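You operate a simulated robot arm through the tools that you are given. There is no shell and no other tool. Be economical: measure what you need, move in short steps, check, and stop when the job is done.

You run a simulated robot arm. Do the job below in one go: nothing can be reset, and whatever is moved stays where it is left.

JOB
Tip the cold tea out of the white mug, rinse it, empty it and fill it to the blue band.
Fine: all tips into the sink; fill from the tap, which ends off; the mug goes back; the other mug stays as it is. Set down upright: what you pick out. What is to be rubbed or washed off counts as gone when no trace of it is left.

It is judged by the outcome, as a careful person would: the job done as asked, and still so three seconds after it is handed in. It fails if anything else is knocked over, pushed out of place, dropped, spilled or broken.

ROBOT AND FRAMES
A 7-joint arm with a two-finger parallel gripper, fixed in place. Base frame: the origin is at the foot of the arm, x ahead of it, y to its left, z up; the work surface is at about z = 0.88. Units: m, rad, N and s.
With the tool pointing down near the work surface it reaches from about 0.34 to 0.76 m from the base axis. Its first joint turns from -2.007 to 2.007 rad. Payload 3.91 kg.
The tool frame sits at the grasp point between the pads (the TCP): z along the fingers, y along the line on which they close. The tips reach 0.03 m beyond it. Largest opening 0.11 m; finger width 0.02, thickness 0.01; the body of the gripper, 0.048 by 0.112 m, starts 0.055 m behind the TCP.
Orientation is that of the tool frame in the base frame, as a unit quaternion [w, x, y, z]. With the fingers straight down and closing along the base's y, the tool's x points along the base's -x, its y along +y and its z along -z.

CONTROLS
- The arm moves only by the tool play_rows. Its argument "plan" is one flat list of numbers, 7 for each row, row after row: the finger opening in cm, from 0 to 11, then the shift along the tool's x, y, z in cm, then the turn, a rotation vector about the tool's x, y, z in rad. In form: [gripper, dx, dy, dz, ax, ay, az, gripper, dx, dy, dz, ax, ay, az, ...]. A call has 1 to 12 rows; each row shifts and turns the commanded pose from where the row before left it, along the tool's axes as they then stand. Each row takes 0.2 s and may step no farther than 0.05 m and 0.15 rad from the row before; otherwise, or with a gripper value out of range, the whole call is refused. Where a pose cannot be reached the arm comes as near as it can. A force on the tool above 50 N (or 10 N above the force at the start of the call, whichever is more), or a blocked arm, ends the call early, and 0.2 s more pass. Each finger travels about 0.108 m/s and halts on what it meets, pressing with about 43 N; the grip force reading is that of the motor and also rises with nothing between the fingers. The clock runs only during rows and for 0.2 s after the last one: add rows that do not move to give the fingers time. The reply holds the time, the measured pose of the TCP, the force on the tool along the base axes, the opening and the grip force, in the units named above and with some noise, with the torque about the TCP (base axes, N m) and any sound that the robot's microphone picked up.
- Cameras (640 x 400 px; columns grow to the right, rows downward): "scene" is fixed at [0.0496, 0.5014, 1.4504]; the picture's right is [-0.88, -0.48, 0.00], its down [-0.16, 0.28, -0.95] and it looks along [0.46, -0.83, -0.32] (base axes); focal length 326 px, centre (320, 200). "wrist" rides on the gripper at [0.072, 0.017, -0.103] in the tool frame; the picture's right is [-0.23, 0.97, 0.00], its down [-0.76, -0.18, -0.62] and it looks along [-0.61, -0.14, 0.78] (tool axes); focal length 222 px, centre (320, 200). There is no depth. A picture from a camera that has moved, and an enlarged one, comes with that camera's place and axes in the base frame and with its lens.
- snapshot(camera): a new picture of that camera. It takes no simulated time.
- raise_lower(by): slides the trunk up (or, below 0, down) by that many m; the arm rides with it, the base frame stays. It gives what a move gives, with no picture.
- enlarge(camera, box): a new picture of the part [left, top, right, bottom] of that camera's present view, enlarged. It takes no simulated time.
- hand_in(): hands the job in; it is judged then, once.

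Work in short steps. Places have to be worked out from the pictures, the camera data and where the tool is seen: move nearer, look again, correct. Check each grasp and each placing, and mend what went wrong. You have 120 turns and 76 pictures in all, those below and enlarged ones among them. Open the gripper and draw the arm clear of the work before you hand the job in, unless the task says otherwise; then end with one line.

The tools are called by a JSON object that holds its "api" and its "payload". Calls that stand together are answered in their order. play_rows: Moves the arm, as the interface text tells. Its arguments: {"type":"object","properties":{"plan":{"type":"array","items":{"type":"number"}}},"required":["plan"]} The other tools are called the same way: raise_lower (by) slides the trunk up or down; snapshot (camera) takes a picture; enlarge (camera, box) takes an enlarged picture of a part of a camera's view; hand_in () hands the job in.

At the start:

```text
time: 0.0
position: [0.3522, -0.311, 1.1968]
orientation: [0.0, 0.0, 1.0, -0.001]
wrist_force: [0.7, -0.6, -0.5]
moment: [0.01, -0.01, -0.01]
finger_gap: 0.11
grasp_force: 0.1
trunk travel left (down, up): [-0.8, 0.19]
```

scene: 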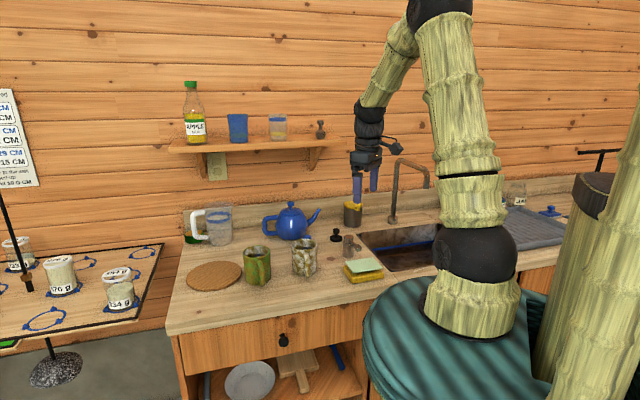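
wrist: 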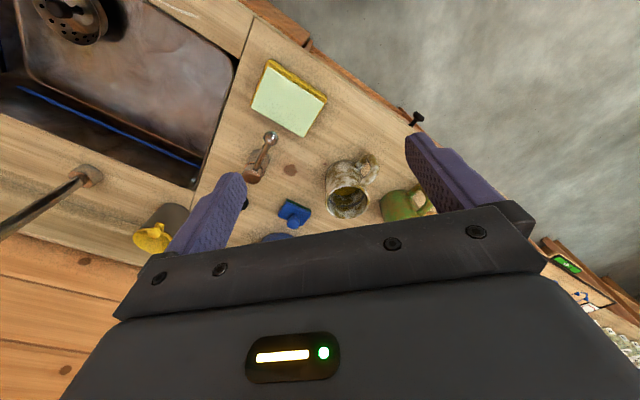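

I'll look closely at the mugs and the sink region first.

{"api": "enlarge", "payload": {"camera": "scene", "box": [170, 180, 400, 324]}}

{"api": "enlarge", "payload": {"camera": "wrist", "box": [220, 40, 460, 240]}}

{"api": "enlarge", "payload": {"camera": "scene", "box": [320, 140, 480, 280]}}

```text
2.78 times, centred on (285, 252) of scene
camera zoom: at [0.0496, 0.5014, 1.4504], right [-0.88, -0.48, 0.0], down [-0.16, 0.28, -0.95], along [0.46, -0.83, -0.32], focal length 906 px, centre (417, 56)
```

zoom: 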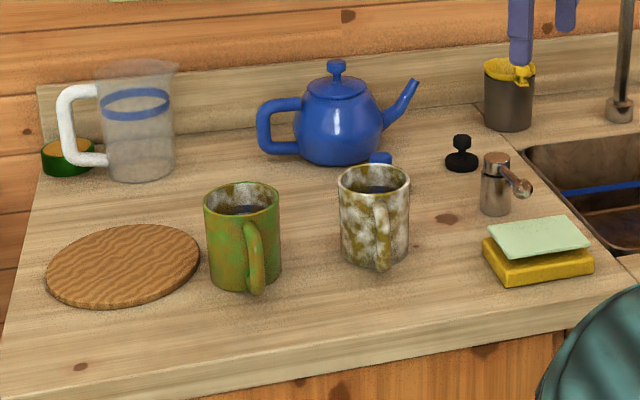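

```text
2.00 times, centred on (340, 140) of wrist
camera zoom: at [0.2804, -0.2936, 1.298], right [0.23, 0.97, 0.0], down [0.76, -0.18, 0.62], along [0.61, -0.14, -0.78], focal length 444 px, centre (280, 320)
```

zoom: 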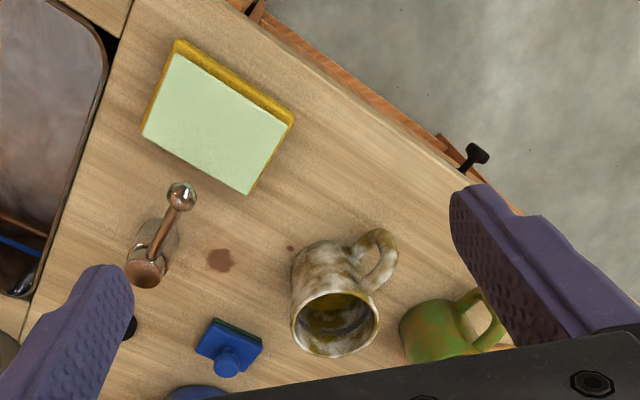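

```text
2.86 times, centred on (400, 210) of scene
camera zoom: at [0.0496, 0.5014, 1.4504], right [-0.88, -0.48, 0.0], down [-0.16, 0.28, -0.95], along [0.46, -0.83, -0.32], focal length 931 px, centre (91, 171)
```

zoom: 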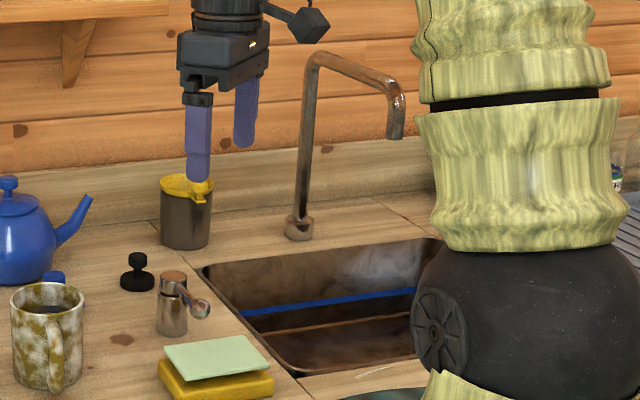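

White mug is near (0.56, -0.31), green near (0.66, -0.19), the spout end near (0.265, -0.72, 1.10), and the sink sits between. I first yaw the tool so the wrist camera will end on top once the tool is tilted horizontal.

{"api": "play_rows", "payload": {"plan": [11, 0, 0, 0, 0, 0, -0.143, 11, 0, 0, 0, 0, 0, -0.143, 11, 0, 0, 0, 0, 0, -0.143, 11, 0, 0, 0, 0, 0, -0.143, 11, 0, 0, 0, 0, 0, -0.143, 11, 0, 0, 0, 0, 0, -0.143, 11, 0, 0, 0, 0, 0, -0.143, 11, 0, 0, 0, 0, 0, -0.143, 11, 0, 0, 0, 0, 0, -0.143, 11, 0, 0, 0, 0, 0, -0.143, 11, 0, 0, 0, 0, 0, -0.143, 11, 0, 0, 0, 0, 0, -0.143]}}

```text
time: 2.6
position: [0.3534, -0.3119, 1.1952]
orientation: [0.0, 0.757, -0.653, 0.001]
wrist_force: [0.7, 0.5, -0.7]
moment: [0.01, 0.0, 0.02]
finger_gap: 0.1098
grasp_force: 0.0
trunk travel left (down, up): [-0.8, 0.19]
```

Yaw worked. Now I tilt the tool toward horizontal and look at the sink and tap.

{"api": "play_rows", "payload": {"plan": [11, 0, 0, 0, 0, 0.15, 0, 11, 0, 0, 0, 0, 0.15, 0, 11, 0, 0, 0, 0, 0.15, 0, 11, 0, 0, 0, 0, 0.15, 0, 11, 0, 0, 0, 0, 0.15, 0, 11, 0, 0, 0, 0, 0.15, 0, 11, 0, 0, 0, 0, 0.15, 0]}}

{"api": "snapshot", "payload": {"camera": "wrist"}}

{"api": "snapshot", "payload": {"camera": "scene"}}

```text
time: 4.2
position: [0.3534, -0.312, 1.1954]
orientation: [0.329, 0.655, -0.565, 0.38]
wrist_force: [0.4, 0.8, 0.1]
moment: [0.0, 0.03, 0.0]
finger_gap: 0.1098
grasp_force: 0.2
trunk travel left (down, up): [-0.8, 0.19]
```

```text
70 pictures are left
camera wrist: at [0.329, -0.2595, 1.3086], right [-0.98, -0.03, -0.2], down [0.04, 0.94, -0.35], along [0.19, -0.35, -0.92], focal length 222 px, centre (320, 200)
```

wrist: 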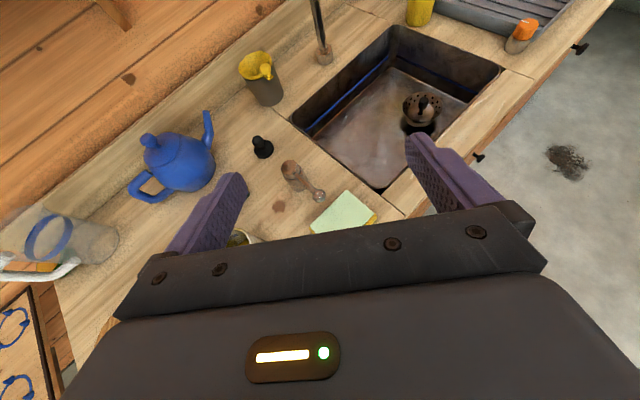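

```text
69 pictures are left
```

scene: 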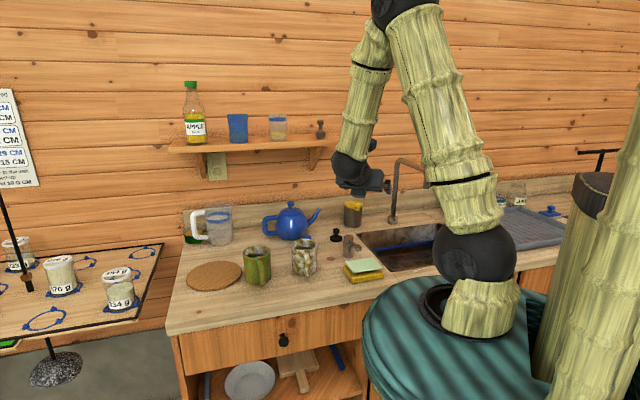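

The sink with a strainer and the lever valve are visible; I enlarge on these.

{"api": "enlarge", "payload": {"camera": "wrist", "box": [230, 0, 550, 230]}}

{"api": "enlarge", "payload": {"camera": "wrist", "box": [230, 120, 390, 240]}}

```text
1.74 times, centred on (390, 115) of wrist
camera zoom: at [0.329, -0.2595, 1.3086], right [-0.98, -0.03, -0.2], down [0.04, 0.94, -0.35], along [0.19, -0.35, -0.92], focal length 386 px, centre (198, 348)
```

zoom: 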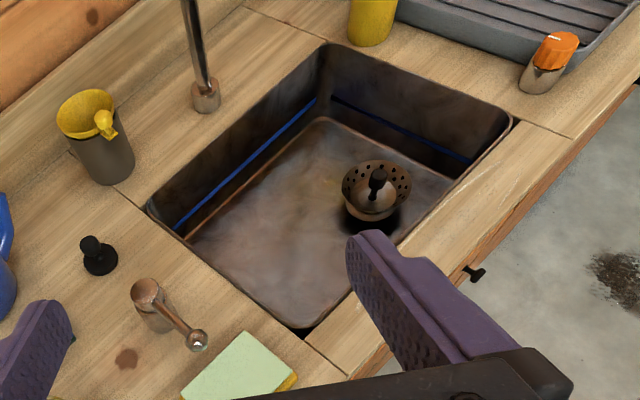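

```text
3.33 times, centred on (310, 180) of wrist
camera zoom: at [0.329, -0.2595, 1.3086], right [-0.98, -0.03, -0.2], down [0.04, 0.94, -0.35], along [0.19, -0.35, -0.92], focal length 740 px, centre (353, 267)
```

zoom: 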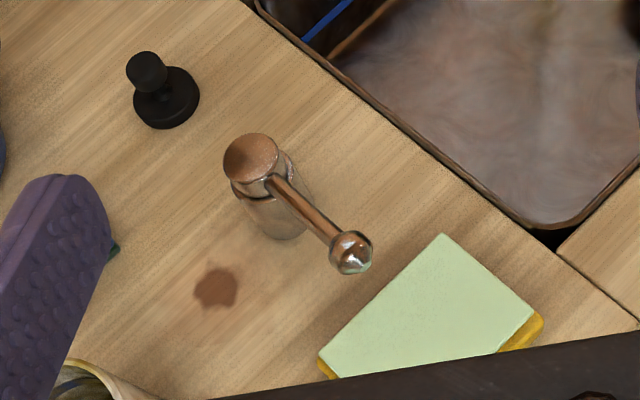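

The lever (body ≈(0.47,-0.47), ball ≈(0.405,-0.40,0.95)) points toward the arm. I align the tool heading with the lever and tilt to about 45° to get a close look before straddling its ball.

{"api": "play_rows", "payload": {"plan": [11, 0, 0, 0, 0.111, 0, -0.0637, 11, 0, 0, 0, 0.111, 0, -0.0637, 11, 0, 0, 0, 0.111, 0, -0.0637, 11, 0, 0, 0, 0.111, 0, -0.0637, 11, 0, 0, 0, 0.111, 0, -0.0637, 11, 0, 0, 0, 0, -0.15, 0, 8, 0, 0, 0, 0, -0.15, 0, 6, 0, 0, 0, 0, 0, 0]}}

{"api": "snapshot", "payload": {"camera": "wrist"}}

```text
time: 6.0
position: [0.3665, -0.3209, 1.1846]
orientation: [0.15, 0.854, -0.388, 0.313]
wrist_force: [-0.1, 0.2, -0.3]
moment: [-0.02, 0.0, 0.02]
finger_gap: 0.0598
grasp_force: 0.1
out of reach, approached as far as the arm can: row 3, 4, 5
trunk travel left (down, up): [-0.8, 0.19]
```

```text
66 pictures are left
camera wrist: at [0.3464, -0.321, 1.31], right [-0.85, -0.51, -0.14], down [-0.51, 0.86, -0.03], along [0.13, 0.05, -0.99], focal length 222 px, centre (320, 200)
```

wrist: 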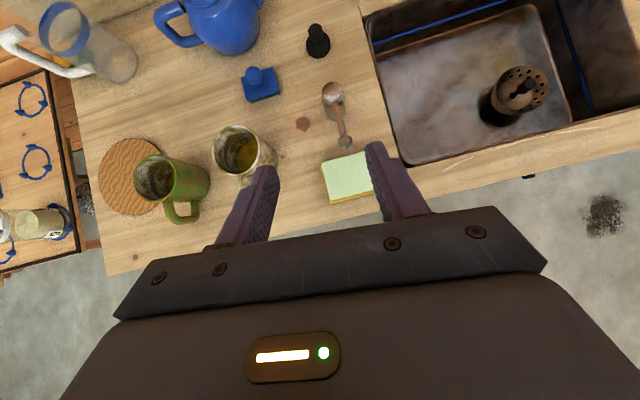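

Ball confirmed at ≈(0.406,-0.403,0.95), cap at ≈(0.466,-0.464). I descend part way toward it with fingers 6 cm open.

{"api": "play_rows", "payload": {"plan": [6, -1.44, 0.34, 3.68, 0, 0, 0, 6, -1.44, 0.34, 3.68, 0, 0, 0, 6, -1.44, 0.34, 3.68, 0, 0, 0, 6, -1.44, 0.34, 3.68, 0, 0, 0]}}

{"api": "snapshot", "payload": {"camera": "wrist"}}

```text
time: 7.0
position: [0.3895, -0.373, 1.0343]
orientation: [0.15, 0.854, -0.386, 0.314]
wrist_force: [-0.5, -0.3, 0.4]
moment: [0.01, 0.01, -0.01]
finger_gap: 0.0603
grasp_force: 0.0
trunk travel left (down, up): [-0.8, 0.19]
```

```text
65 pictures are left
camera wrist: at [0.3704, -0.3721, 1.1595], right [-0.85, -0.51, -0.13], down [-0.51, 0.86, -0.03], along [0.13, 0.05, -0.99], focal length 222 px, centre (320, 200)
```

wrist: 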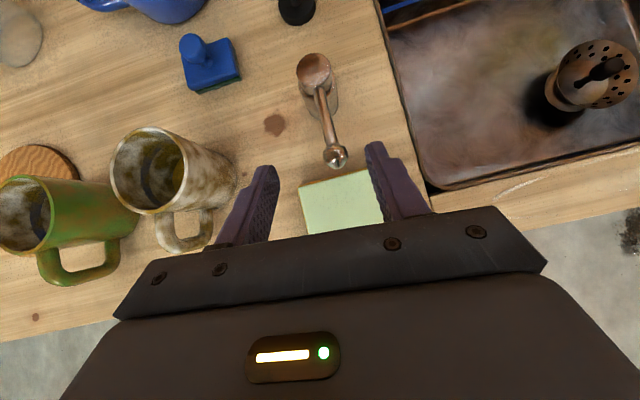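

The ball lies ahead between the fingers; two more rows bring the fingers either side of it.

{"api": "play_rows", "payload": {"plan": [6, -1.48, 0.29, 3.57, 0, 0, 0, 6, -1.48, 0.29, 3.57, 0, 0, 0]}}

{"api": "snapshot", "payload": {"camera": "wrist"}}

{"api": "enlarge", "payload": {"camera": "scene", "box": [300, 180, 460, 300]}}

```text
time: 7.6
position: [0.4007, -0.3949, 0.9612]
orientation: [0.151, 0.854, -0.388, 0.313]
wrist_force: [0.0, 0.4, 0.0]
moment: [0.01, 0.02, -0.01]
finger_gap: 0.0599
grasp_force: 0.2
trunk travel left (down, up): [-0.8, 0.19]
```

```text
64 pictures are left
camera wrist: at [0.3809, -0.3947, 1.0872], right [-0.85, -0.51, -0.13], down [-0.51, 0.86, -0.03], along [0.13, 0.05, -0.99], focal length 222 px, centre (320, 200)
```

wrist: 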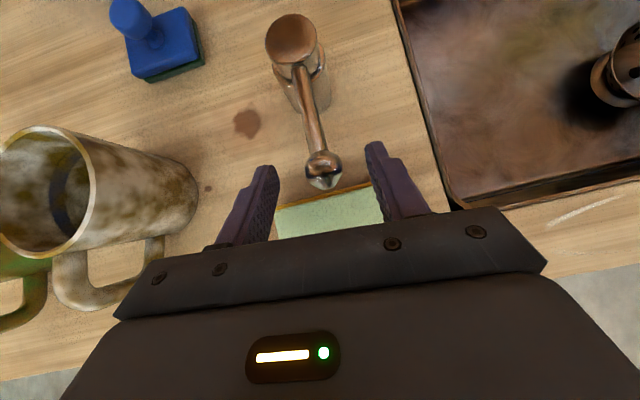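

```text
3.33 times, centred on (380, 240) of scene
camera zoom: at [0.0496, 0.5014, 1.4504], right [-0.88, -0.48, 0.0], down [-0.16, 0.28, -0.95], along [0.46, -0.83, -0.32], focal length 1087 px, centre (120, 67)
```

zoom: 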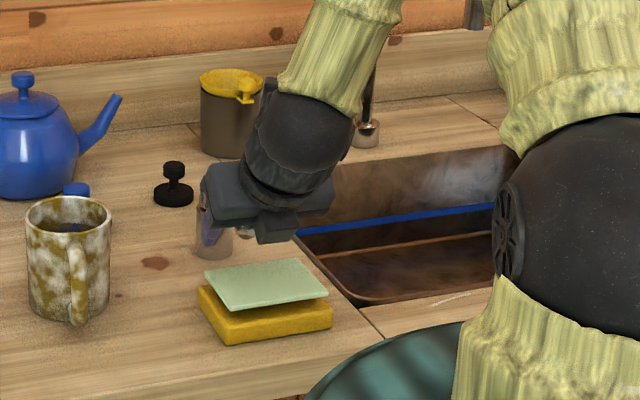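

Fingers straddle the ball centrally. I narrow the gap and try turning the lever a little, counter-clockwise from above, watching force and sound.

{"api": "play_rows", "payload": {"plan": [3, 0, 0, 0, 0, 0, 0, 3, 0, 0, 0, 0, 0, 0, 3, 0.08, 1.45, 0.07, 0.098, 0, -0.114, 3, 0.08, 1.45, 0.07, 0.098, 0, -0.114]}}

{"api": "snapshot", "payload": {"camera": "wrist"}}

{"api": "enlarge", "payload": {"camera": "scene", "box": [300, 140, 460, 260]}}

```text
time: 8.6
position: [0.3876, -0.4098, 0.963]
orientation: [0.097, 0.904, -0.251, 0.332]
wrist_force: [23.2, 20.7, -2.3]
moment: [0.1, -0.39, 0.26]
finger_gap: 0.0449
grasp_force: 14.7
trunk travel left (down, up): [-0.8, 0.19]
```

```text
62 pictures are left
camera wrist: at [0.3691, -0.4157, 1.0875], right [-0.65, -0.75, -0.14], down [-0.75, 0.66, -0.02], along [0.11, 0.09, -0.99], focal length 222 px, centre (320, 200)
```

wrist: 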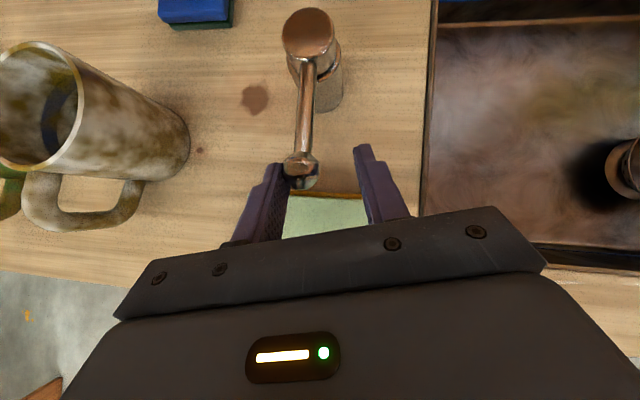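

```text
3.33 times, centred on (380, 200) of scene
camera zoom: at [0.0496, 0.5014, 1.4504], right [-0.88, -0.48, 0.0], down [-0.16, 0.28, -0.95], along [0.46, -0.83, -0.32], focal length 1087 px, centre (120, 200)
```

zoom: 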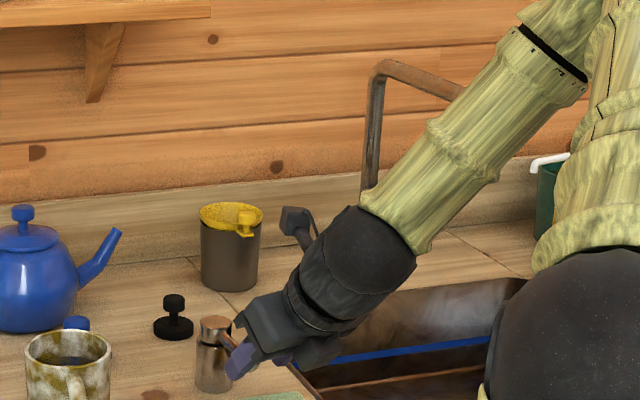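

The lever didn't budge in that direction (31 N), so that's the stop. I go back and try the other way.

{"api": "play_rows", "payload": {"plan": [3, 0.08, -1.45, 0.07, -0.098, 0, 0.114, 3, 0.08, -1.45, 0.07, -0.098, 0, 0.114, 3, 0.08, -1.45, 0.07, -0.098, 0, 0.114, 3, 0.08, -1.45, 0.07, -0.098, 0, 0.114]}}

{"api": "snapshot", "payload": {"camera": "wrist"}}

```text
time: 9.6
position: [0.4259, -0.3789, 0.9622]
orientation: [0.197, 0.785, -0.511, 0.289]
wrist_force: [0.3, -0.3, 0.9]
moment: [0.0, 0.02, -0.01]
finger_gap: 0.0299
grasp_force: 0.0
trunk travel left (down, up): [-0.8, 0.19]
```

```text
60 pictures are left
camera wrist: at [0.4062, -0.3714, 1.087], right [-0.96, -0.23, -0.13], down [-0.23, 0.97, -0.03], along [0.14, 0.0, -0.99], focal length 222 px, centre (320, 200)
```

wrist: 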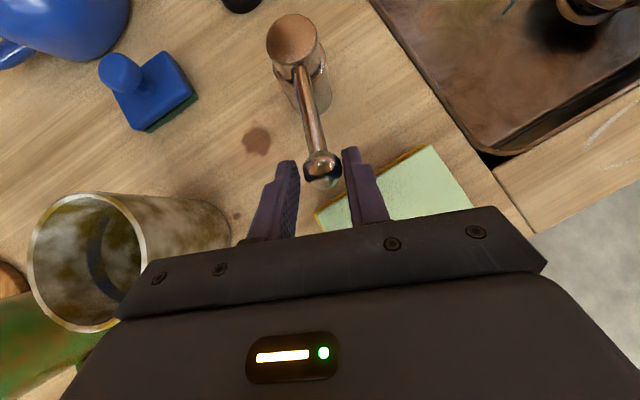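

The lever turns freely this way (~0.25 rad). Check for water at the spout.

{"api": "enlarge", "payload": {"camera": "scene", "box": [300, 140, 480, 275]}}

```text
2.96 times, centred on (390, 208) of scene
camera zoom: at [0.0496, 0.5014, 1.4504], right [-0.88, -0.48, 0.0], down [-0.16, 0.28, -0.95], along [0.46, -0.83, -0.32], focal length 966 px, centre (113, 178)
```

zoom: 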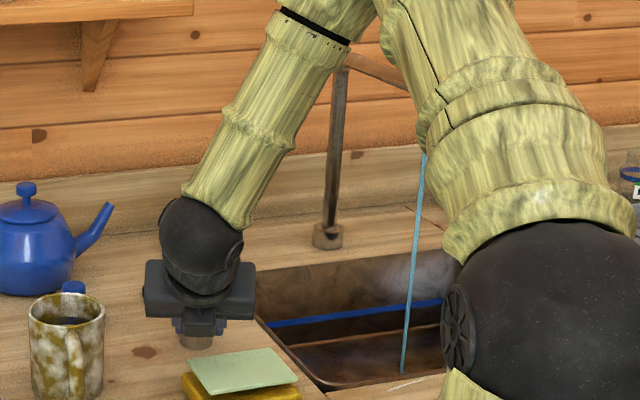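

Water runs in a thin stream: clockwise is on, and the drain looks open. I leave it on low, back the gripper off, and tilt level for a side grasp of the white mug with its handle between the fingers.

{"api": "play_rows", "payload": {"plan": [6, 0, 0, 0, 0, 0, 0, 7, 0, 0, -4, 0, 0, 0, 9, 0, 0, -4, 0, 0, 0, 11, 0, 0, -4, 0, 0, 0, 11, 0, 0, 0, 0, 0.14, 0, 11, 0, 0, 0, 0, 0.14, 0, 11, 0, 0, 0, 0, 0.14, 0, 11, 0, 0, 0, 0, 0.14, 0]}}

{"api": "snapshot", "payload": {"camera": "scene"}}

{"api": "snapshot", "payload": {"camera": "wrist"}}

```text
time: 11.4
position: [0.3951, -0.3057, 1.0533]
orientation: [0.33, 0.675, -0.436, 0.496]
wrist_force: [-0.1, 0.0, -0.3]
moment: [-0.04, -0.01, 0.0]
finger_gap: 0.11
grasp_force: 0.0
trunk travel left (down, up): [-0.8, 0.19]
```

```text
58 pictures are left
```

scene: 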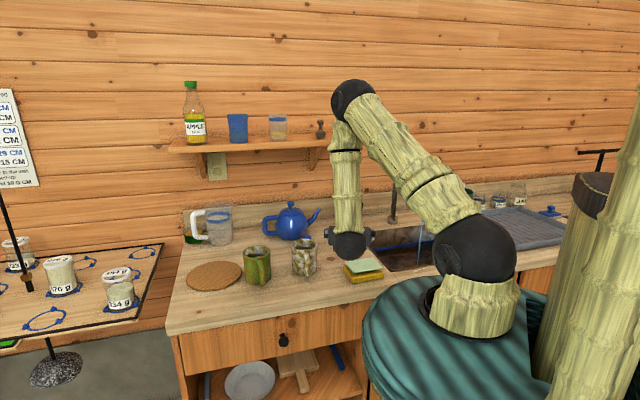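

```text
57 pictures are left
camera wrist: at [0.3493, -0.2388, 1.1512], right [-0.92, -0.33, -0.2], down [-0.17, 0.82, -0.55], along [0.35, -0.47, -0.81], focal length 222 px, centre (320, 200)
```

wrist: 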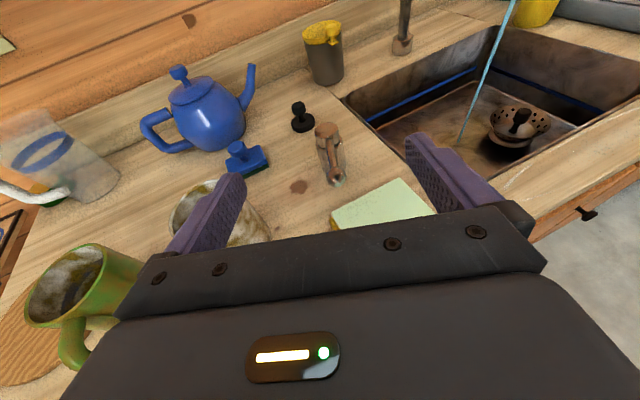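

Now level the tool fully, set heading −60°, and move to a staging pose behind the mug's handle at height.

{"api": "play_rows", "payload": {"plan": [11, 0, 0, 0, 0, 0.146, 0, 11, 0, 0, 0, 0, 0.146, 0, 11, 0, 0, 0, 0.11, 0, 0, 11, 0, -3.28, -1.55, 0, 0, 0, 11, 0, -3.28, -1.55, 0, 0, 0, 11, 0, -3.28, -1.55, 0, 0, 0, 11, 0, -3.28, -1.55, 0, 0, 0]}}

{"api": "snapshot", "payload": {"camera": "wrist"}}

```text
time: 13.0
position: [0.4787, -0.1861, 1.0506]
orientation: [0.358, 0.616, -0.35, 0.608]
wrist_force: [0.2, 0.1, 0.3]
moment: [0.02, -0.02, 0.02]
finger_gap: 0.1101
grasp_force: 0.1
trunk travel left (down, up): [-0.8, 0.19]
```

```text
56 pictures are left
camera wrist: at [0.4122, -0.1033, 1.1232], right [-0.85, -0.49, -0.21], down [-0.17, 0.63, -0.76], along [0.5, -0.61, -0.61], focal length 222 px, centre (320, 200)
```

wrist: 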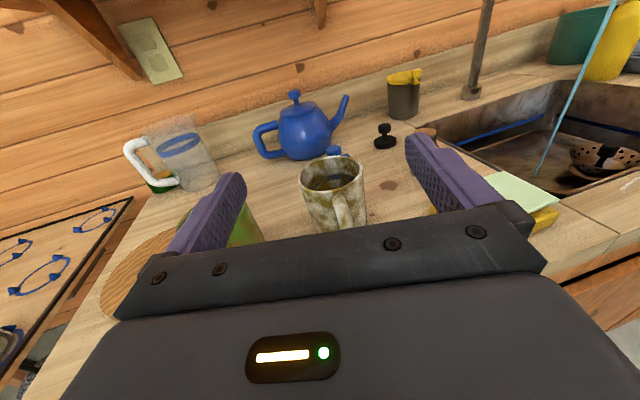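

Mug centre ≈(0.548,-0.309), well aligned laterally, handle pointing at the palm. I lower to mid-mug height.

{"api": "play_rows", "payload": {"plan": [11, -4.1, 0.07, 0, 0, 0, 0, 11, -4.1, 0.07, 0, 0, 0, 0, 11, -4.1, 0, 0, 0, 0, 0]}}

{"api": "snapshot", "payload": {"camera": "wrist"}}

{"api": "enlarge", "payload": {"camera": "scene", "box": [200, 180, 400, 320]}}

```text
time: 13.8
position: [0.4751, -0.1861, 0.9279]
orientation: [0.356, 0.616, -0.35, 0.609]
wrist_force: [0.2, 0.2, 0.3]
moment: [0.01, 0.02, 0.0]
finger_gap: 0.1098
grasp_force: 0.0
trunk travel left (down, up): [-0.8, 0.19]
```

```text
55 pictures are left
camera wrist: at [0.4092, -0.1039, 1.0006], right [-0.85, -0.49, -0.22], down [-0.17, 0.63, -0.76], along [0.51, -0.61, -0.61], focal length 222 px, centre (320, 200)
```

wrist: 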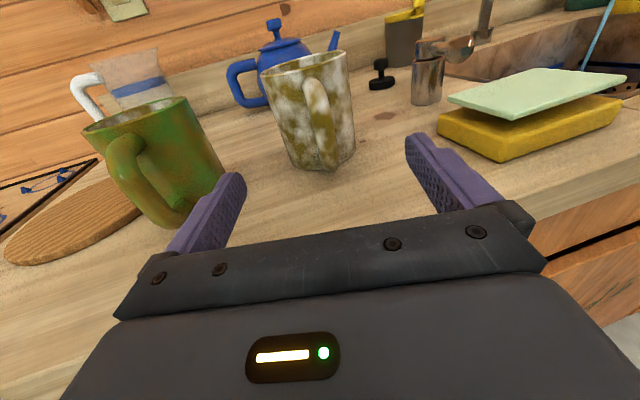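

```text
2.86 times, centred on (300, 250) of scene
camera zoom: at [0.0496, 0.5014, 1.4504], right [-0.88, -0.48, 0.0], down [-0.16, 0.28, -0.95], along [0.46, -0.83, -0.32], focal length 931 px, centre (377, 57)
```

zoom: 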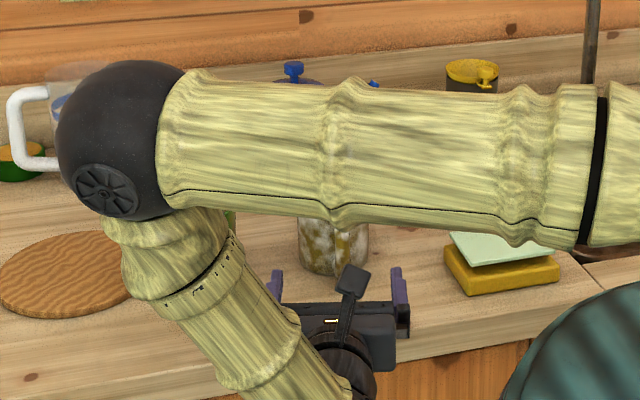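

Clear path. I advance 10.5 cm so the fingers pass either side of the mug, then look.

{"api": "play_rows", "payload": {"plan": [11, 0, 0, 3.5, 0, 0, 0, 11, 0, -0.1, 3.5, 0, 0, 0, 11, 0, -0.1, 3.5, 0, 0, 0]}}

{"api": "snapshot", "payload": {"camera": "wrist"}}

```text
time: 14.6
position: [0.5302, -0.2768, 0.9261]
orientation: [0.357, 0.618, -0.35, 0.607]
wrist_force: [0.2, -0.8, -0.8]
moment: [-0.01, 0.01, 0.01]
finger_gap: 0.1098
grasp_force: 0.0
trunk travel left (down, up): [-0.8, 0.19]
```

```text
53 pictures are left
camera wrist: at [0.4642, -0.1955, 0.9995], right [-0.85, -0.49, -0.21], down [-0.17, 0.63, -0.76], along [0.5, -0.61, -0.61], focal length 222 px, centre (320, 200)
```

wrist: 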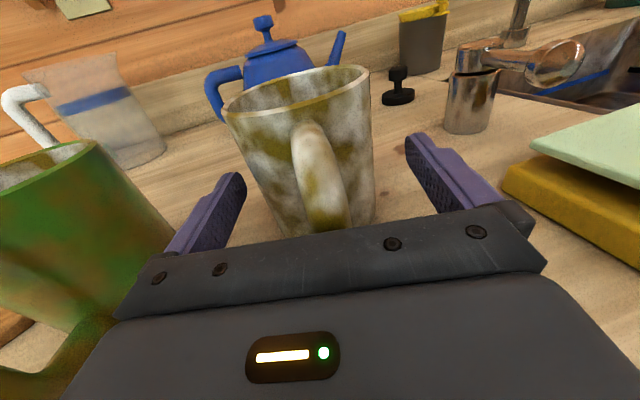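

Mug lies centred about 3.8 cm ahead of the TCP; I advance 1.7 cm more and close slowly.

{"api": "play_rows", "payload": {"plan": [11, 0, -0.2, 1.7, 0, 0, 0, 11, 0, 0, 0, 0, 0, 0]}}

{"api": "snapshot", "payload": {"camera": "wrist"}}

```text
time: 15.2
position: [0.5378, -0.2902, 0.9277]
orientation: [0.359, 0.615, -0.352, 0.607]
wrist_force: [-0.4, 0.6, -0.7]
moment: [-0.04, 0.02, 0.0]
finger_gap: 0.1102
grasp_force: 0.0
trunk travel left (down, up): [-0.8, 0.19]
```

```text
52 pictures are left
camera wrist: at [0.4728, -0.2091, 1.0003], right [-0.85, -0.49, -0.21], down [-0.17, 0.63, -0.76], along [0.5, -0.61, -0.61], focal length 222 px, centre (320, 200)
```

wrist: 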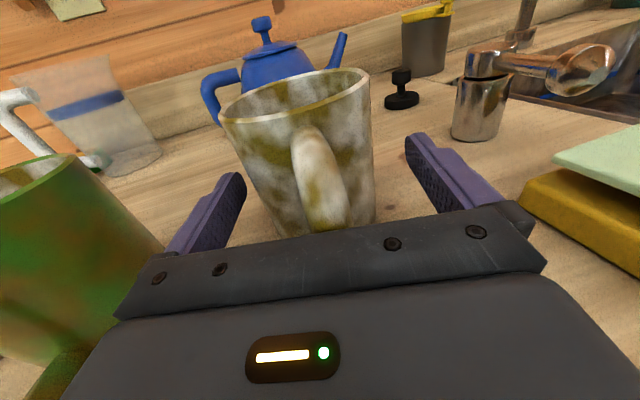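

The mug view stayed the same size while the background moved: the handle touches the palm and the mug was nudged about 1 cm. A 45° downward tool puts the palm above the handle, so I back off, rise and tilt.

{"api": "play_rows", "payload": {"plan": [11, 0, 0, -3, 0, 0, 0, 11, 0, 0, -3, 0, 0, 0, 11, 4, 0, -1, 0, 0, 0, 11, 4, 0, -1, 0, 0, 0, 11, 0, 0, 0, 0, -0.131, 0, 11, 0, 0, 0, 0, -0.131, 0, 11, 0, 0, 0, 0, -0.131, 0, 11, 0, 0, 0, 0, -0.131, 0, 11, 0, 0, 0, 0, -0.131, 0, 11, 0, 0, 0, 0, -0.131, 0]}}

{"api": "snapshot", "payload": {"camera": "wrist"}}

{"api": "enlarge", "payload": {"camera": "scene", "box": [200, 180, 400, 320]}}

```text
time: 17.4
position: [0.4989, -0.2214, 1.0071]
orientation: [0.194, 0.803, -0.46, 0.325]
wrist_force: [-0.5, 0.3, -0.6]
moment: [0.0, 0.02, 0.02]
finger_gap: 0.1101
grasp_force: 0.1
trunk travel left (down, up): [-0.8, 0.19]
```

```text
51 pictures are left
camera wrist: at [0.4755, -0.2103, 1.132], right [-0.93, -0.35, -0.15], down [-0.34, 0.94, -0.09], along [0.17, -0.03, -0.98], focal length 222 px, centre (320, 200)
```

wrist: 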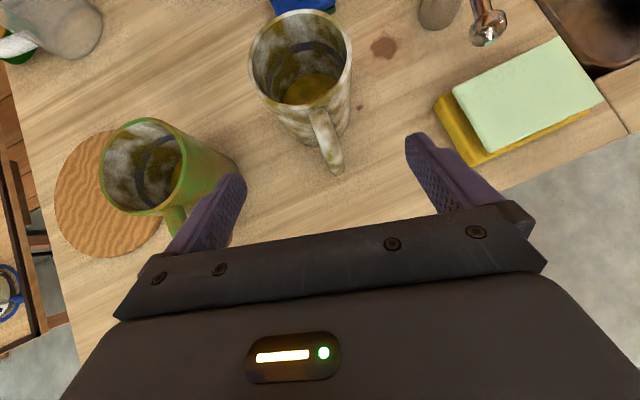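

```text
2.86 times, centred on (300, 250) of scene
camera zoom: at [0.0496, 0.5014, 1.4504], right [-0.88, -0.48, 0.0], down [-0.16, 0.28, -0.95], along [0.46, -0.83, -0.32], focal length 931 px, centre (377, 57)
```

zoom: 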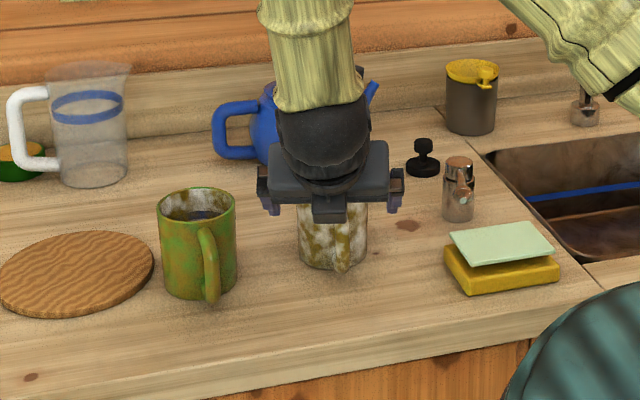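

Mug barely moved, and I can see the blue band high inside and tea at the bottom. I shift and slide down along the tool axis to straddle the mug.

{"api": "play_rows", "payload": {"plan": [11, 2.9, -0.15, 0, 0, 0, 0, 11, 0, 0, 3.6, 0, 0, 0, 11, 0, 0, 3.6, 0, 0, 0]}}

{"api": "snapshot", "payload": {"camera": "wrist"}}

```text
time: 18.2
position: [0.5347, -0.2824, 0.9768]
orientation: [0.193, 0.803, -0.459, 0.327]
wrist_force: [-0.9, -0.1, -0.7]
moment: [0.0, -0.02, -0.01]
finger_gap: 0.1101
grasp_force: 0.0
trunk travel left (down, up): [-0.8, 0.19]
```

```text
49 pictures are left
camera wrist: at [0.5115, -0.2706, 1.1011], right [-0.93, -0.35, -0.15], down [-0.34, 0.94, -0.09], along [0.17, -0.04, -0.98], focal length 222 px, centre (320, 200)
```

wrist: 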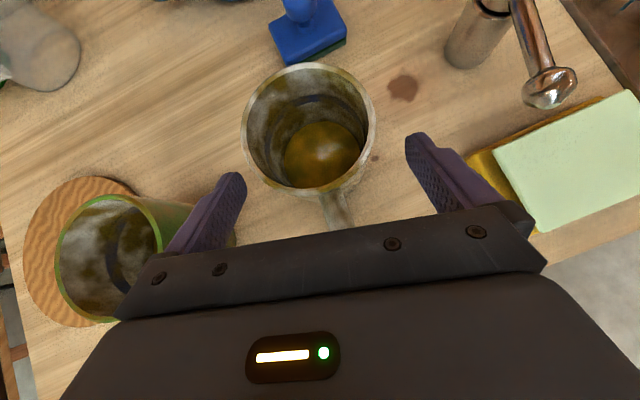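

Rim centre reads (0.556,-0.314); a final 4 cm advance, then close on the mug.

{"api": "play_rows", "payload": {"plan": [11, 0.2, -0.2, 2, 0, 0, 0, 11, 0.1, -0.1, 2, 0, 0, 0]}}

{"api": "snapshot", "payload": {"camera": "wrist"}}

```text
time: 18.8
position: [0.5524, -0.3063, 0.9509]
orientation: [0.195, 0.802, -0.461, 0.326]
wrist_force: [-0.5, -0.6, -0.6]
moment: [-0.02, -0.03, -0.03]
finger_gap: 0.1099
grasp_force: 0.0
trunk travel left (down, up): [-0.8, 0.19]
```

```text
48 pictures are left
camera wrist: at [0.5295, -0.2955, 1.0745], right [-0.93, -0.35, -0.15], down [-0.34, 0.94, -0.09], along [0.17, -0.04, -0.98], focal length 222 px, centre (320, 200)
```

wrist: 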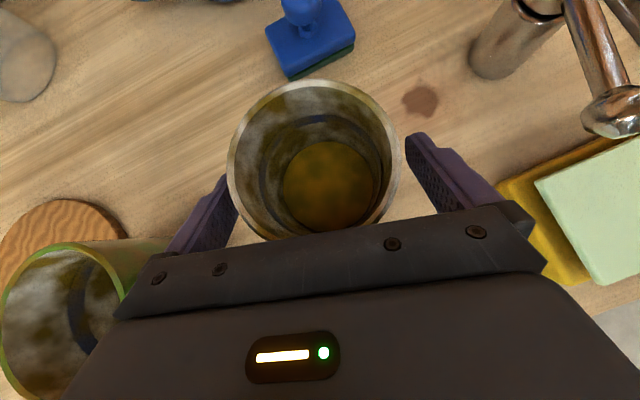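

Mug centred between the fingers. Closing.

{"api": "play_rows", "payload": {"plan": [9, 0, 0, 0, 0, 0, 0, 8, 0, 0, 0, 0, 0, 0, 6, 0, 0, 0, 0, 0, 0, 6, 0, 0, 0, 0, 0, 0]}}

{"api": "snapshot", "payload": {"camera": "wrist"}}

```text
time: 19.8
position: [0.5524, -0.3064, 0.9505]
orientation: [0.194, 0.802, -0.461, 0.326]
wrist_force: [1.5, 2.5, 2.2]
moment: [0.01, 0.0, 0.01]
finger_gap: 0.0823
grasp_force: 43.2
trunk travel left (down, up): [-0.8, 0.19]
```

```text
47 pictures are left
camera wrist: at [0.529, -0.2956, 1.0742], right [-0.93, -0.35, -0.15], down [-0.34, 0.94, -0.09], along [0.17, -0.04, -0.98], focal length 222 px, centre (320, 200)
```

wrist: 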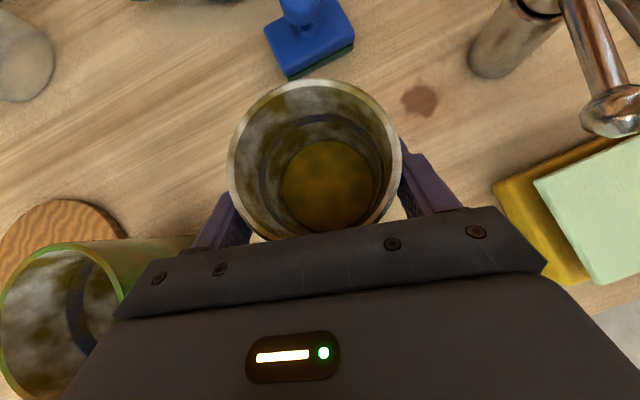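

Firmly gripped (8.2 cm, 43 N). I lift straight up 12 cm and check nothing slips.

{"api": "play_rows", "payload": {"plan": [6, 1.4, 0, -1.43, 0, 0, 0, 6, 2.8, 0, -2.85, 0, 0, 0, 6, 2.8, 0, -2.85, 0, 0, 0, 6, 1.4, 0, -1.43, 0, 0, 0]}}

{"api": "snapshot", "payload": {"camera": "wrist"}}

```text
time: 20.8
position: [0.5551, -0.3044, 1.071]
orientation: [0.194, 0.803, -0.46, 0.325]
wrist_force: [-0.2, -0.4, -4.5]
moment: [0.0, 0.02, -0.04]
finger_gap: 0.0821
grasp_force: 42.9
trunk travel left (down, up): [-0.8, 0.19]
```

```text
46 pictures are left
camera wrist: at [0.5311, -0.2943, 1.1941], right [-0.93, -0.35, -0.15], down [-0.34, 0.94, -0.09], along [0.17, -0.04, -0.98], focal length 222 px, centre (320, 200)
```

wrist: 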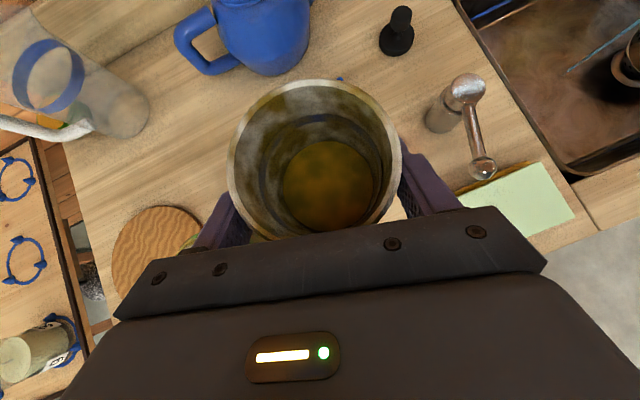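

Lifted cleanly (4.5 N). Now carry it level over to the sink.

{"api": "play_rows", "payload": {"plan": [6, 0.55, 1.9, 0.57, 0, 0, 0, 6, 1.1, 3.8, 1.15, 0, 0, 0, 6, 1.1, 3.8, 1.15, 0, 0, 0, 6, 1.1, 3.8, 1.15, 0, 0, 0, 6, 1.1, 3.8, 1.15, 0, 0, 0, 6, 1.1, 3.8, 1.15, 0, 0, 0, 6, 1.1, 3.8, 1.15, 0, 0, 0, 6, 1.1, 3.8, 1.15, 0, 0, 0, 6, 1.1, 3.8, 1.15, 0, 0, 0, 6, 0.55, 1.9, 0.57, 0, 0, 0]}}

{"api": "snapshot", "payload": {"camera": "wrist"}}

{"api": "snapshot", "payload": {"camera": "scene"}}

```text
time: 23.0
position: [0.3294, -0.6012, 1.0708]
orientation: [0.195, 0.802, -0.46, 0.326]
wrist_force: [0.3, 0.2, -2.9]
moment: [0.05, 0.03, -0.02]
finger_gap: 0.082
grasp_force: 42.4
trunk travel left (down, up): [-0.8, 0.19]
```

```text
45 pictures are left
camera wrist: at [0.3058, -0.5907, 1.1938], right [-0.93, -0.35, -0.15], down [-0.34, 0.94, -0.09], along [0.17, -0.04, -0.98], focal length 222 px, centre (320, 200)
```

wrist: 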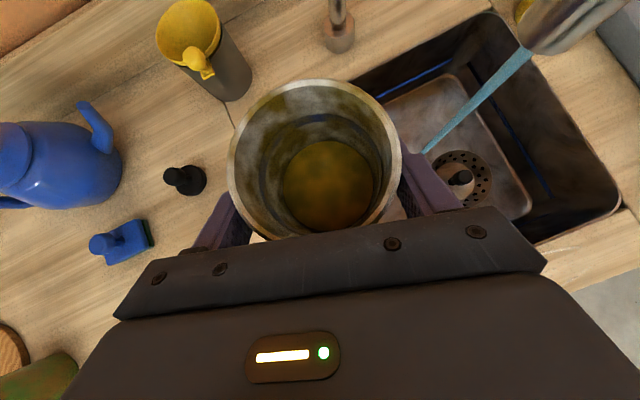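

```text
44 pictures are left
```

scene: 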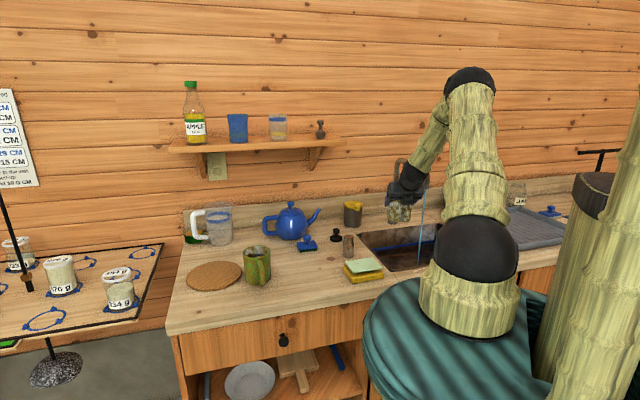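

The mug is over the left-centre of the sink, clear of the stream. I lower slightly and roll it sideways toward the sink's middle.

{"api": "play_rows", "payload": {"plan": [6, -1.75, 0, 1.78, 0, 0, 0, 6, -1.75, 0, 1.78, 0, 0, 0, 6, 0, 0, 0, 0.105, 0, 0.103, 6, 0, 0, 0, 0.105, 0, 0.103, 6, 0, 0, 0, 0.105, 0, 0.103, 6, 0, 0, 0, 0.105, 0, 0.103, 6, 0, 0, 0, 0.105, 0, 0.103]}}

{"api": "snapshot", "payload": {"camera": "scene"}}

{"api": "snapshot", "payload": {"camera": "wrist"}}

```text
time: 24.6
position: [0.3281, -0.6012, 1.0206]
orientation: [-0.107, 0.682, -0.548, 0.472]
wrist_force: [0.5, 0.2, -3.6]
moment: [-0.02, 0.06, 0.02]
finger_gap: 0.082
grasp_force: 43.5
trunk travel left (down, up): [-0.8, 0.19]
```

```text
43 pictures are left
```

scene: 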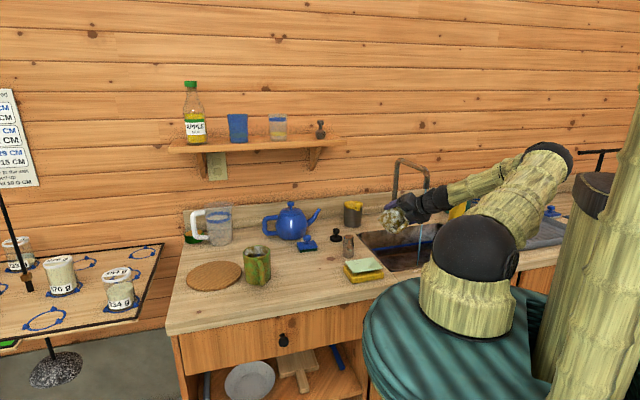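

```text
42 pictures are left
camera wrist: at [0.236, -0.6308, 1.1017], right [-0.62, -0.17, -0.77], down [-0.32, 0.94, 0.05], along [0.71, 0.28, -0.64], focal length 222 px, centre (320, 200)
```

wrist: 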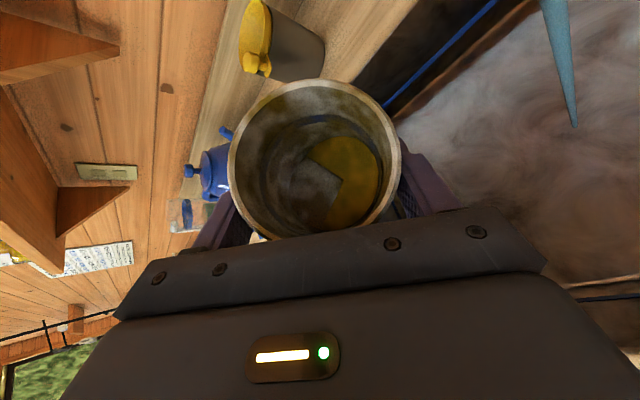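

The tea leans toward the lip. Continue the roll past horizontal and hold to drain.

{"api": "play_rows", "payload": {"plan": [6, 0, 0, 0, 0.105, 0, 0.103, 6, 0, 0, 0, 0.105, 0, 0.103, 6, 0, 0, 0, 0.105, 0, 0.103, 6, 0, 0, 0, 0.105, 0, 0.103, 6, 0, 0, 0, 0.105, 0, 0.103, 6, 0, 0, 0, 0.105, 0, 0.103, 6, 0, 0, 0, 0.105, 0, 0.103, 6, 0, 0, 0, 0.105, 0, 0.103, 6, 0, 0, 0, 0, 0, 0, 6, 0, 0, 0, 0, 0, 0]}}

{"api": "snapshot", "payload": {"camera": "scene"}}

{"api": "snapshot", "payload": {"camera": "wrist"}}

```text
time: 26.8
position: [0.3287, -0.6025, 1.0191]
orientation: [-0.543, 0.312, -0.534, 0.569]
wrist_force: [0.2, -0.5, -2.5]
moment: [0.0, 0.05, -0.03]
finger_gap: 0.0822
grasp_force: 42.7
trunk travel left (down, up): [-0.8, 0.19]
```

```text
41 pictures are left
```

scene: 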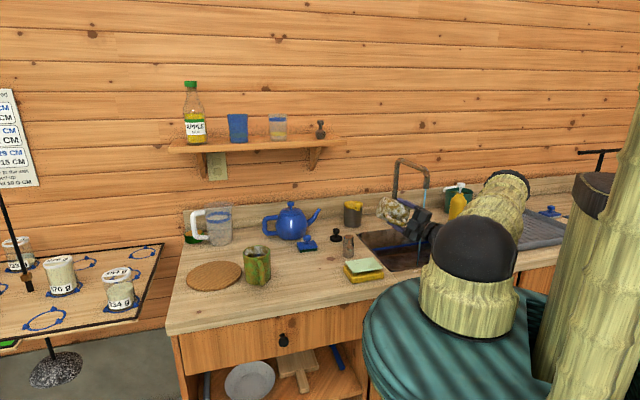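

```text
40 pictures are left
camera wrist: at [0.2215, -0.6395, 0.9633], right [0.32, 0.37, -0.87], down [-0.47, 0.86, 0.19], along [0.82, 0.34, 0.45], focal length 222 px, centre (320, 200)
```

wrist: 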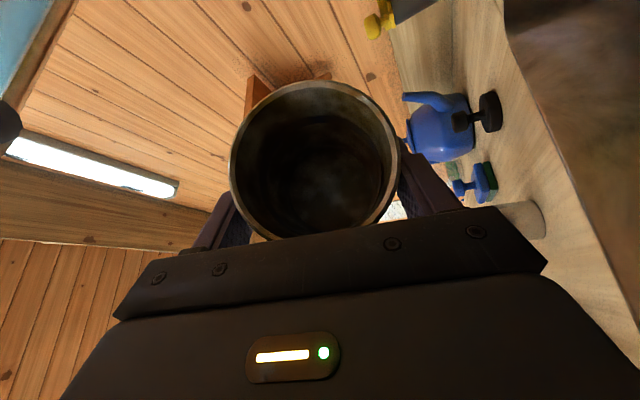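

The mug is emptied (tilted ~110°). Roll back upright.

{"api": "play_rows", "payload": {"plan": [6, 0, 0, 0, -0.105, 0, -0.103, 6, 0, 0, 0, -0.105, 0, -0.103, 6, 0, 0, 0, -0.105, 0, -0.103, 6, 0, 0, 0, -0.105, 0, -0.103, 6, 0, 0, 0, -0.105, 0, -0.103, 6, 0, 0, 0, -0.105, 0, -0.103, 6, 0, 0, 0, -0.105, 0, -0.103, 6, 0, 0, 0, -0.105, 0, -0.103, 6, 0, 0, 0, -0.105, 0, -0.103, 6, 0, 0, 0, -0.105, 0, -0.103, 6, 0, 0, 0, -0.105, 0, -0.103, 6, 0, 0, 0, -0.105, 0, -0.103]}}

{"api": "play_rows", "payload": {"plan": [6, 0, 0, 0, -0.105, 0, -0.103]}}

{"api": "snapshot", "payload": {"camera": "wrist"}}

```text
time: 29.4
position: [0.3322, -0.6013, 1.0198]
orientation: [0.136, 0.788, -0.483, 0.358]
wrist_force: [2.1, 0.8, -3.3]
moment: [0.0, 0.04, -0.02]
finger_gap: 0.082
grasp_force: 43.1
trunk travel left (down, up): [-0.8, 0.19]
```

```text
time: 29.8
position: [0.3323, -0.5998, 1.0211]
orientation: [0.196, 0.803, -0.46, 0.324]
wrist_force: [0.1, 0.6, -2.9]
moment: [-0.02, 0.03, -0.05]
finger_gap: 0.0819
grasp_force: 42.8
trunk travel left (down, up): [-0.8, 0.19]
```

```text
39 pictures are left
camera wrist: at [0.3089, -0.5887, 1.1442], right [-0.93, -0.35, -0.14], down [-0.34, 0.94, -0.09], along [0.17, -0.04, -0.99], focal length 222 px, centre (320, 200)
```

wrist: 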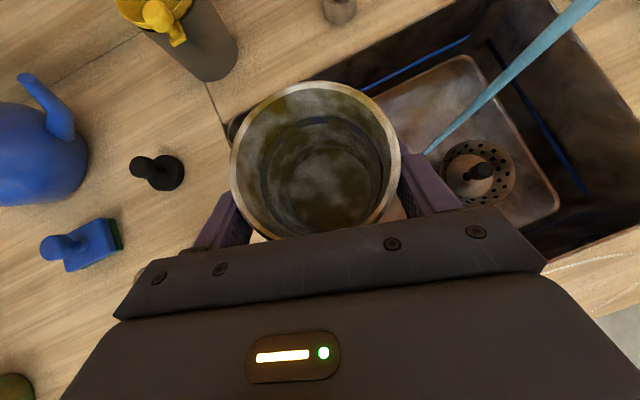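

Empty and upright. I lower the mug (so the camera clears the spout) and move most of the way to the stream.

{"api": "play_rows", "payload": {"plan": [6, -2.8, 0, 2.85, 0, 0, 0, 6, -2.8, 0, 2.85, 0, 0, 0, 6, 0.8, 2.6, 0.85, 0, 0, 0, 6, 0.8, 2.6, 0.85, 0, 0, 0]}}

{"api": "snapshot", "payload": {"camera": "wrist"}}

{"api": "enlarge", "payload": {"camera": "scene", "box": [340, 140, 480, 270]}}

```text
time: 30.8
position: [0.2948, -0.6492, 0.9394]
orientation: [0.194, 0.803, -0.46, 0.326]
wrist_force: [0.7, -0.9, -2.8]
moment: [-0.01, -0.02, -0.01]
finger_gap: 0.0822
grasp_force: 43.5
trunk travel left (down, up): [-0.8, 0.19]
```

```text
38 pictures are left
camera wrist: at [0.2704, -0.6374, 1.0636], right [-0.93, -0.35, -0.15], down [-0.34, 0.94, -0.09], along [0.17, -0.04, -0.98], focal length 222 px, centre (320, 200)
```

wrist: 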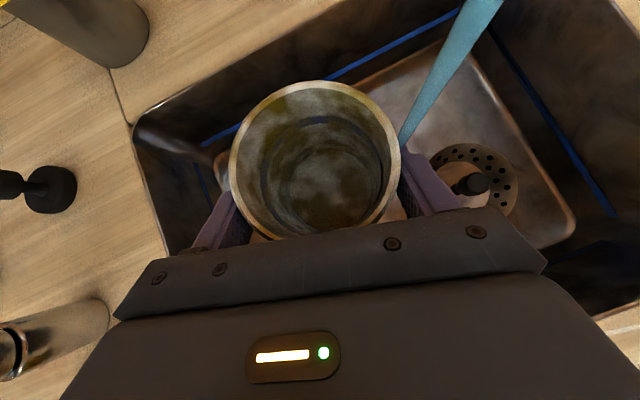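

```text
3.08 times, centred on (410, 205) of scene
camera zoom: at [0.0496, 0.5014, 1.4504], right [-0.88, -0.48, 0.0], down [-0.16, 0.28, -0.95], along [0.46, -0.83, -0.32], focal length 1003 px, centre (43, 185)
```

zoom: 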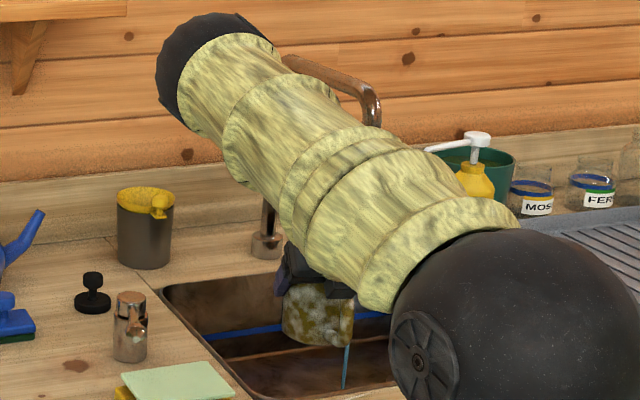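

I compute the stream at ≈(0.263,-0.682); the mug goes 4.4 cm right to sit under it.

{"api": "play_rows", "payload": {"plan": [6, -0.18, 2.2, -0.14, 0, 0, 0, 6, -0.18, 2.2, -0.14, 0, 0, 0]}}

{"api": "snapshot", "payload": {"camera": "wrist"}}

```text
time: 31.4
position: [0.2545, -0.6665, 0.9391]
orientation: [0.194, 0.803, -0.461, 0.325]
wrist_force: [0.0, 0.6, -3.3]
moment: [0.02, 0.01, 0.02]
finger_gap: 0.082
grasp_force: 42.6
trunk travel left (down, up): [-0.8, 0.19]
```

```text
36 pictures are left
camera wrist: at [0.2302, -0.6551, 1.0638], right [-0.93, -0.35, -0.15], down [-0.34, 0.94, -0.09], along [0.17, -0.04, -0.98], focal length 222 px, centre (320, 200)
```

wrist: 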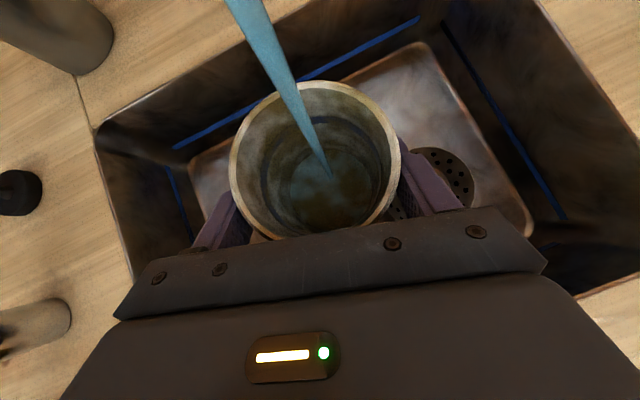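

The stream lands inside the mug. Let it fill for a moment.

{"api": "play_rows", "payload": {"plan": [6, 0, 0, 0, 0, 0, 0, 6, 0, 0, 0, 0, 0, 0, 6, 0, 0, 0, 0, 0, 0, 6, 0, 0, 0, 0, 0, 0, 6, 0, 0, 0, 0, 0, 0]}}

{"api": "snapshot", "payload": {"camera": "wrist"}}

```text
time: 32.6
position: [0.2539, -0.6666, 0.939]
orientation: [0.194, 0.803, -0.46, 0.326]
wrist_force: [0.3, -0.2, -3.3]
moment: [0.01, -0.03, 0.02]
finger_gap: 0.0821
grasp_force: 43.3
trunk travel left (down, up): [-0.8, 0.19]
```

```text
35 pictures are left
camera wrist: at [0.2303, -0.6548, 1.0636], right [-0.93, -0.35, -0.15], down [-0.34, 0.94, -0.09], along [0.17, -0.04, -0.98], focal length 222 px, centre (320, 200)
```

wrist: 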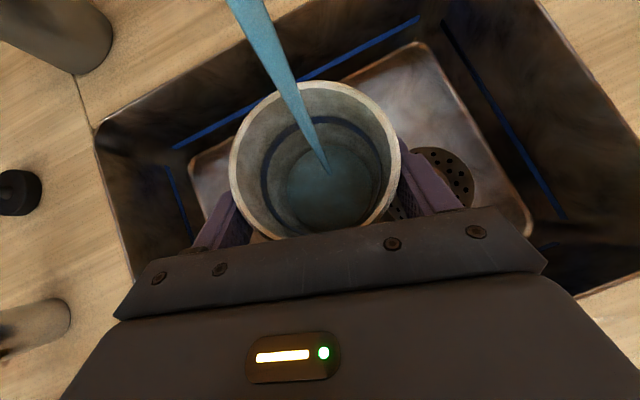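

The inside stains are already washing off and it fills slowly. Fill on for ~2.4 s.

{"api": "play_rows", "payload": {"plan": [6, 0, 0, 0, 0, 0, 0, 6, 0, 0, 0, 0, 0, 0, 6, 0, 0, 0, 0, 0, 0, 6, 0, 0, 0, 0, 0, 0, 6, 0, 0, 0, 0, 0, 0, 6, 0, 0, 0, 0, 0, 0, 6, 0, 0, 0, 0, 0, 0, 6, 0, 0, 0, 0, 0, 0, 6, 0, 0, 0, 0, 0, 0, 6, 0, 0, 0, 0, 0, 0, 6, 0, 0, 0, 0, 0, 0, 6, 0, 0, 0, 0, 0, 0]}}

{"api": "snapshot", "payload": {"camera": "wrist"}}

```text
time: 35.2
position: [0.2549, -0.6664, 0.9399]
orientation: [0.194, 0.803, -0.46, 0.326]
wrist_force: [0.3, 0.3, -4.6]
moment: [0.01, 0.0, 0.01]
finger_gap: 0.0822
grasp_force: 43.2
trunk travel left (down, up): [-0.8, 0.19]
```

```text
34 pictures are left
camera wrist: at [0.2304, -0.6549, 1.0635], right [-0.93, -0.35, -0.15], down [-0.34, 0.94, -0.09], along [0.17, -0.04, -0.98], focal length 222 px, centre (320, 200)
```

wrist: 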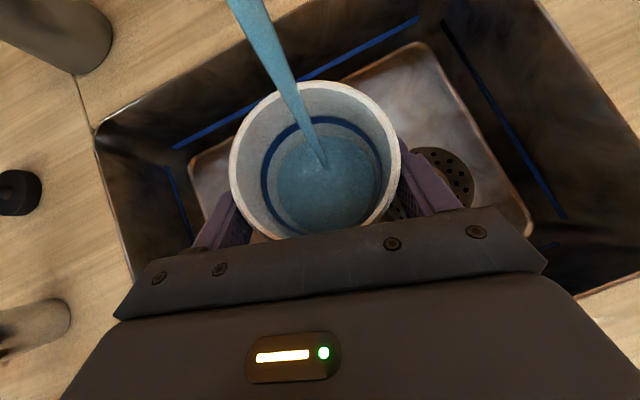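

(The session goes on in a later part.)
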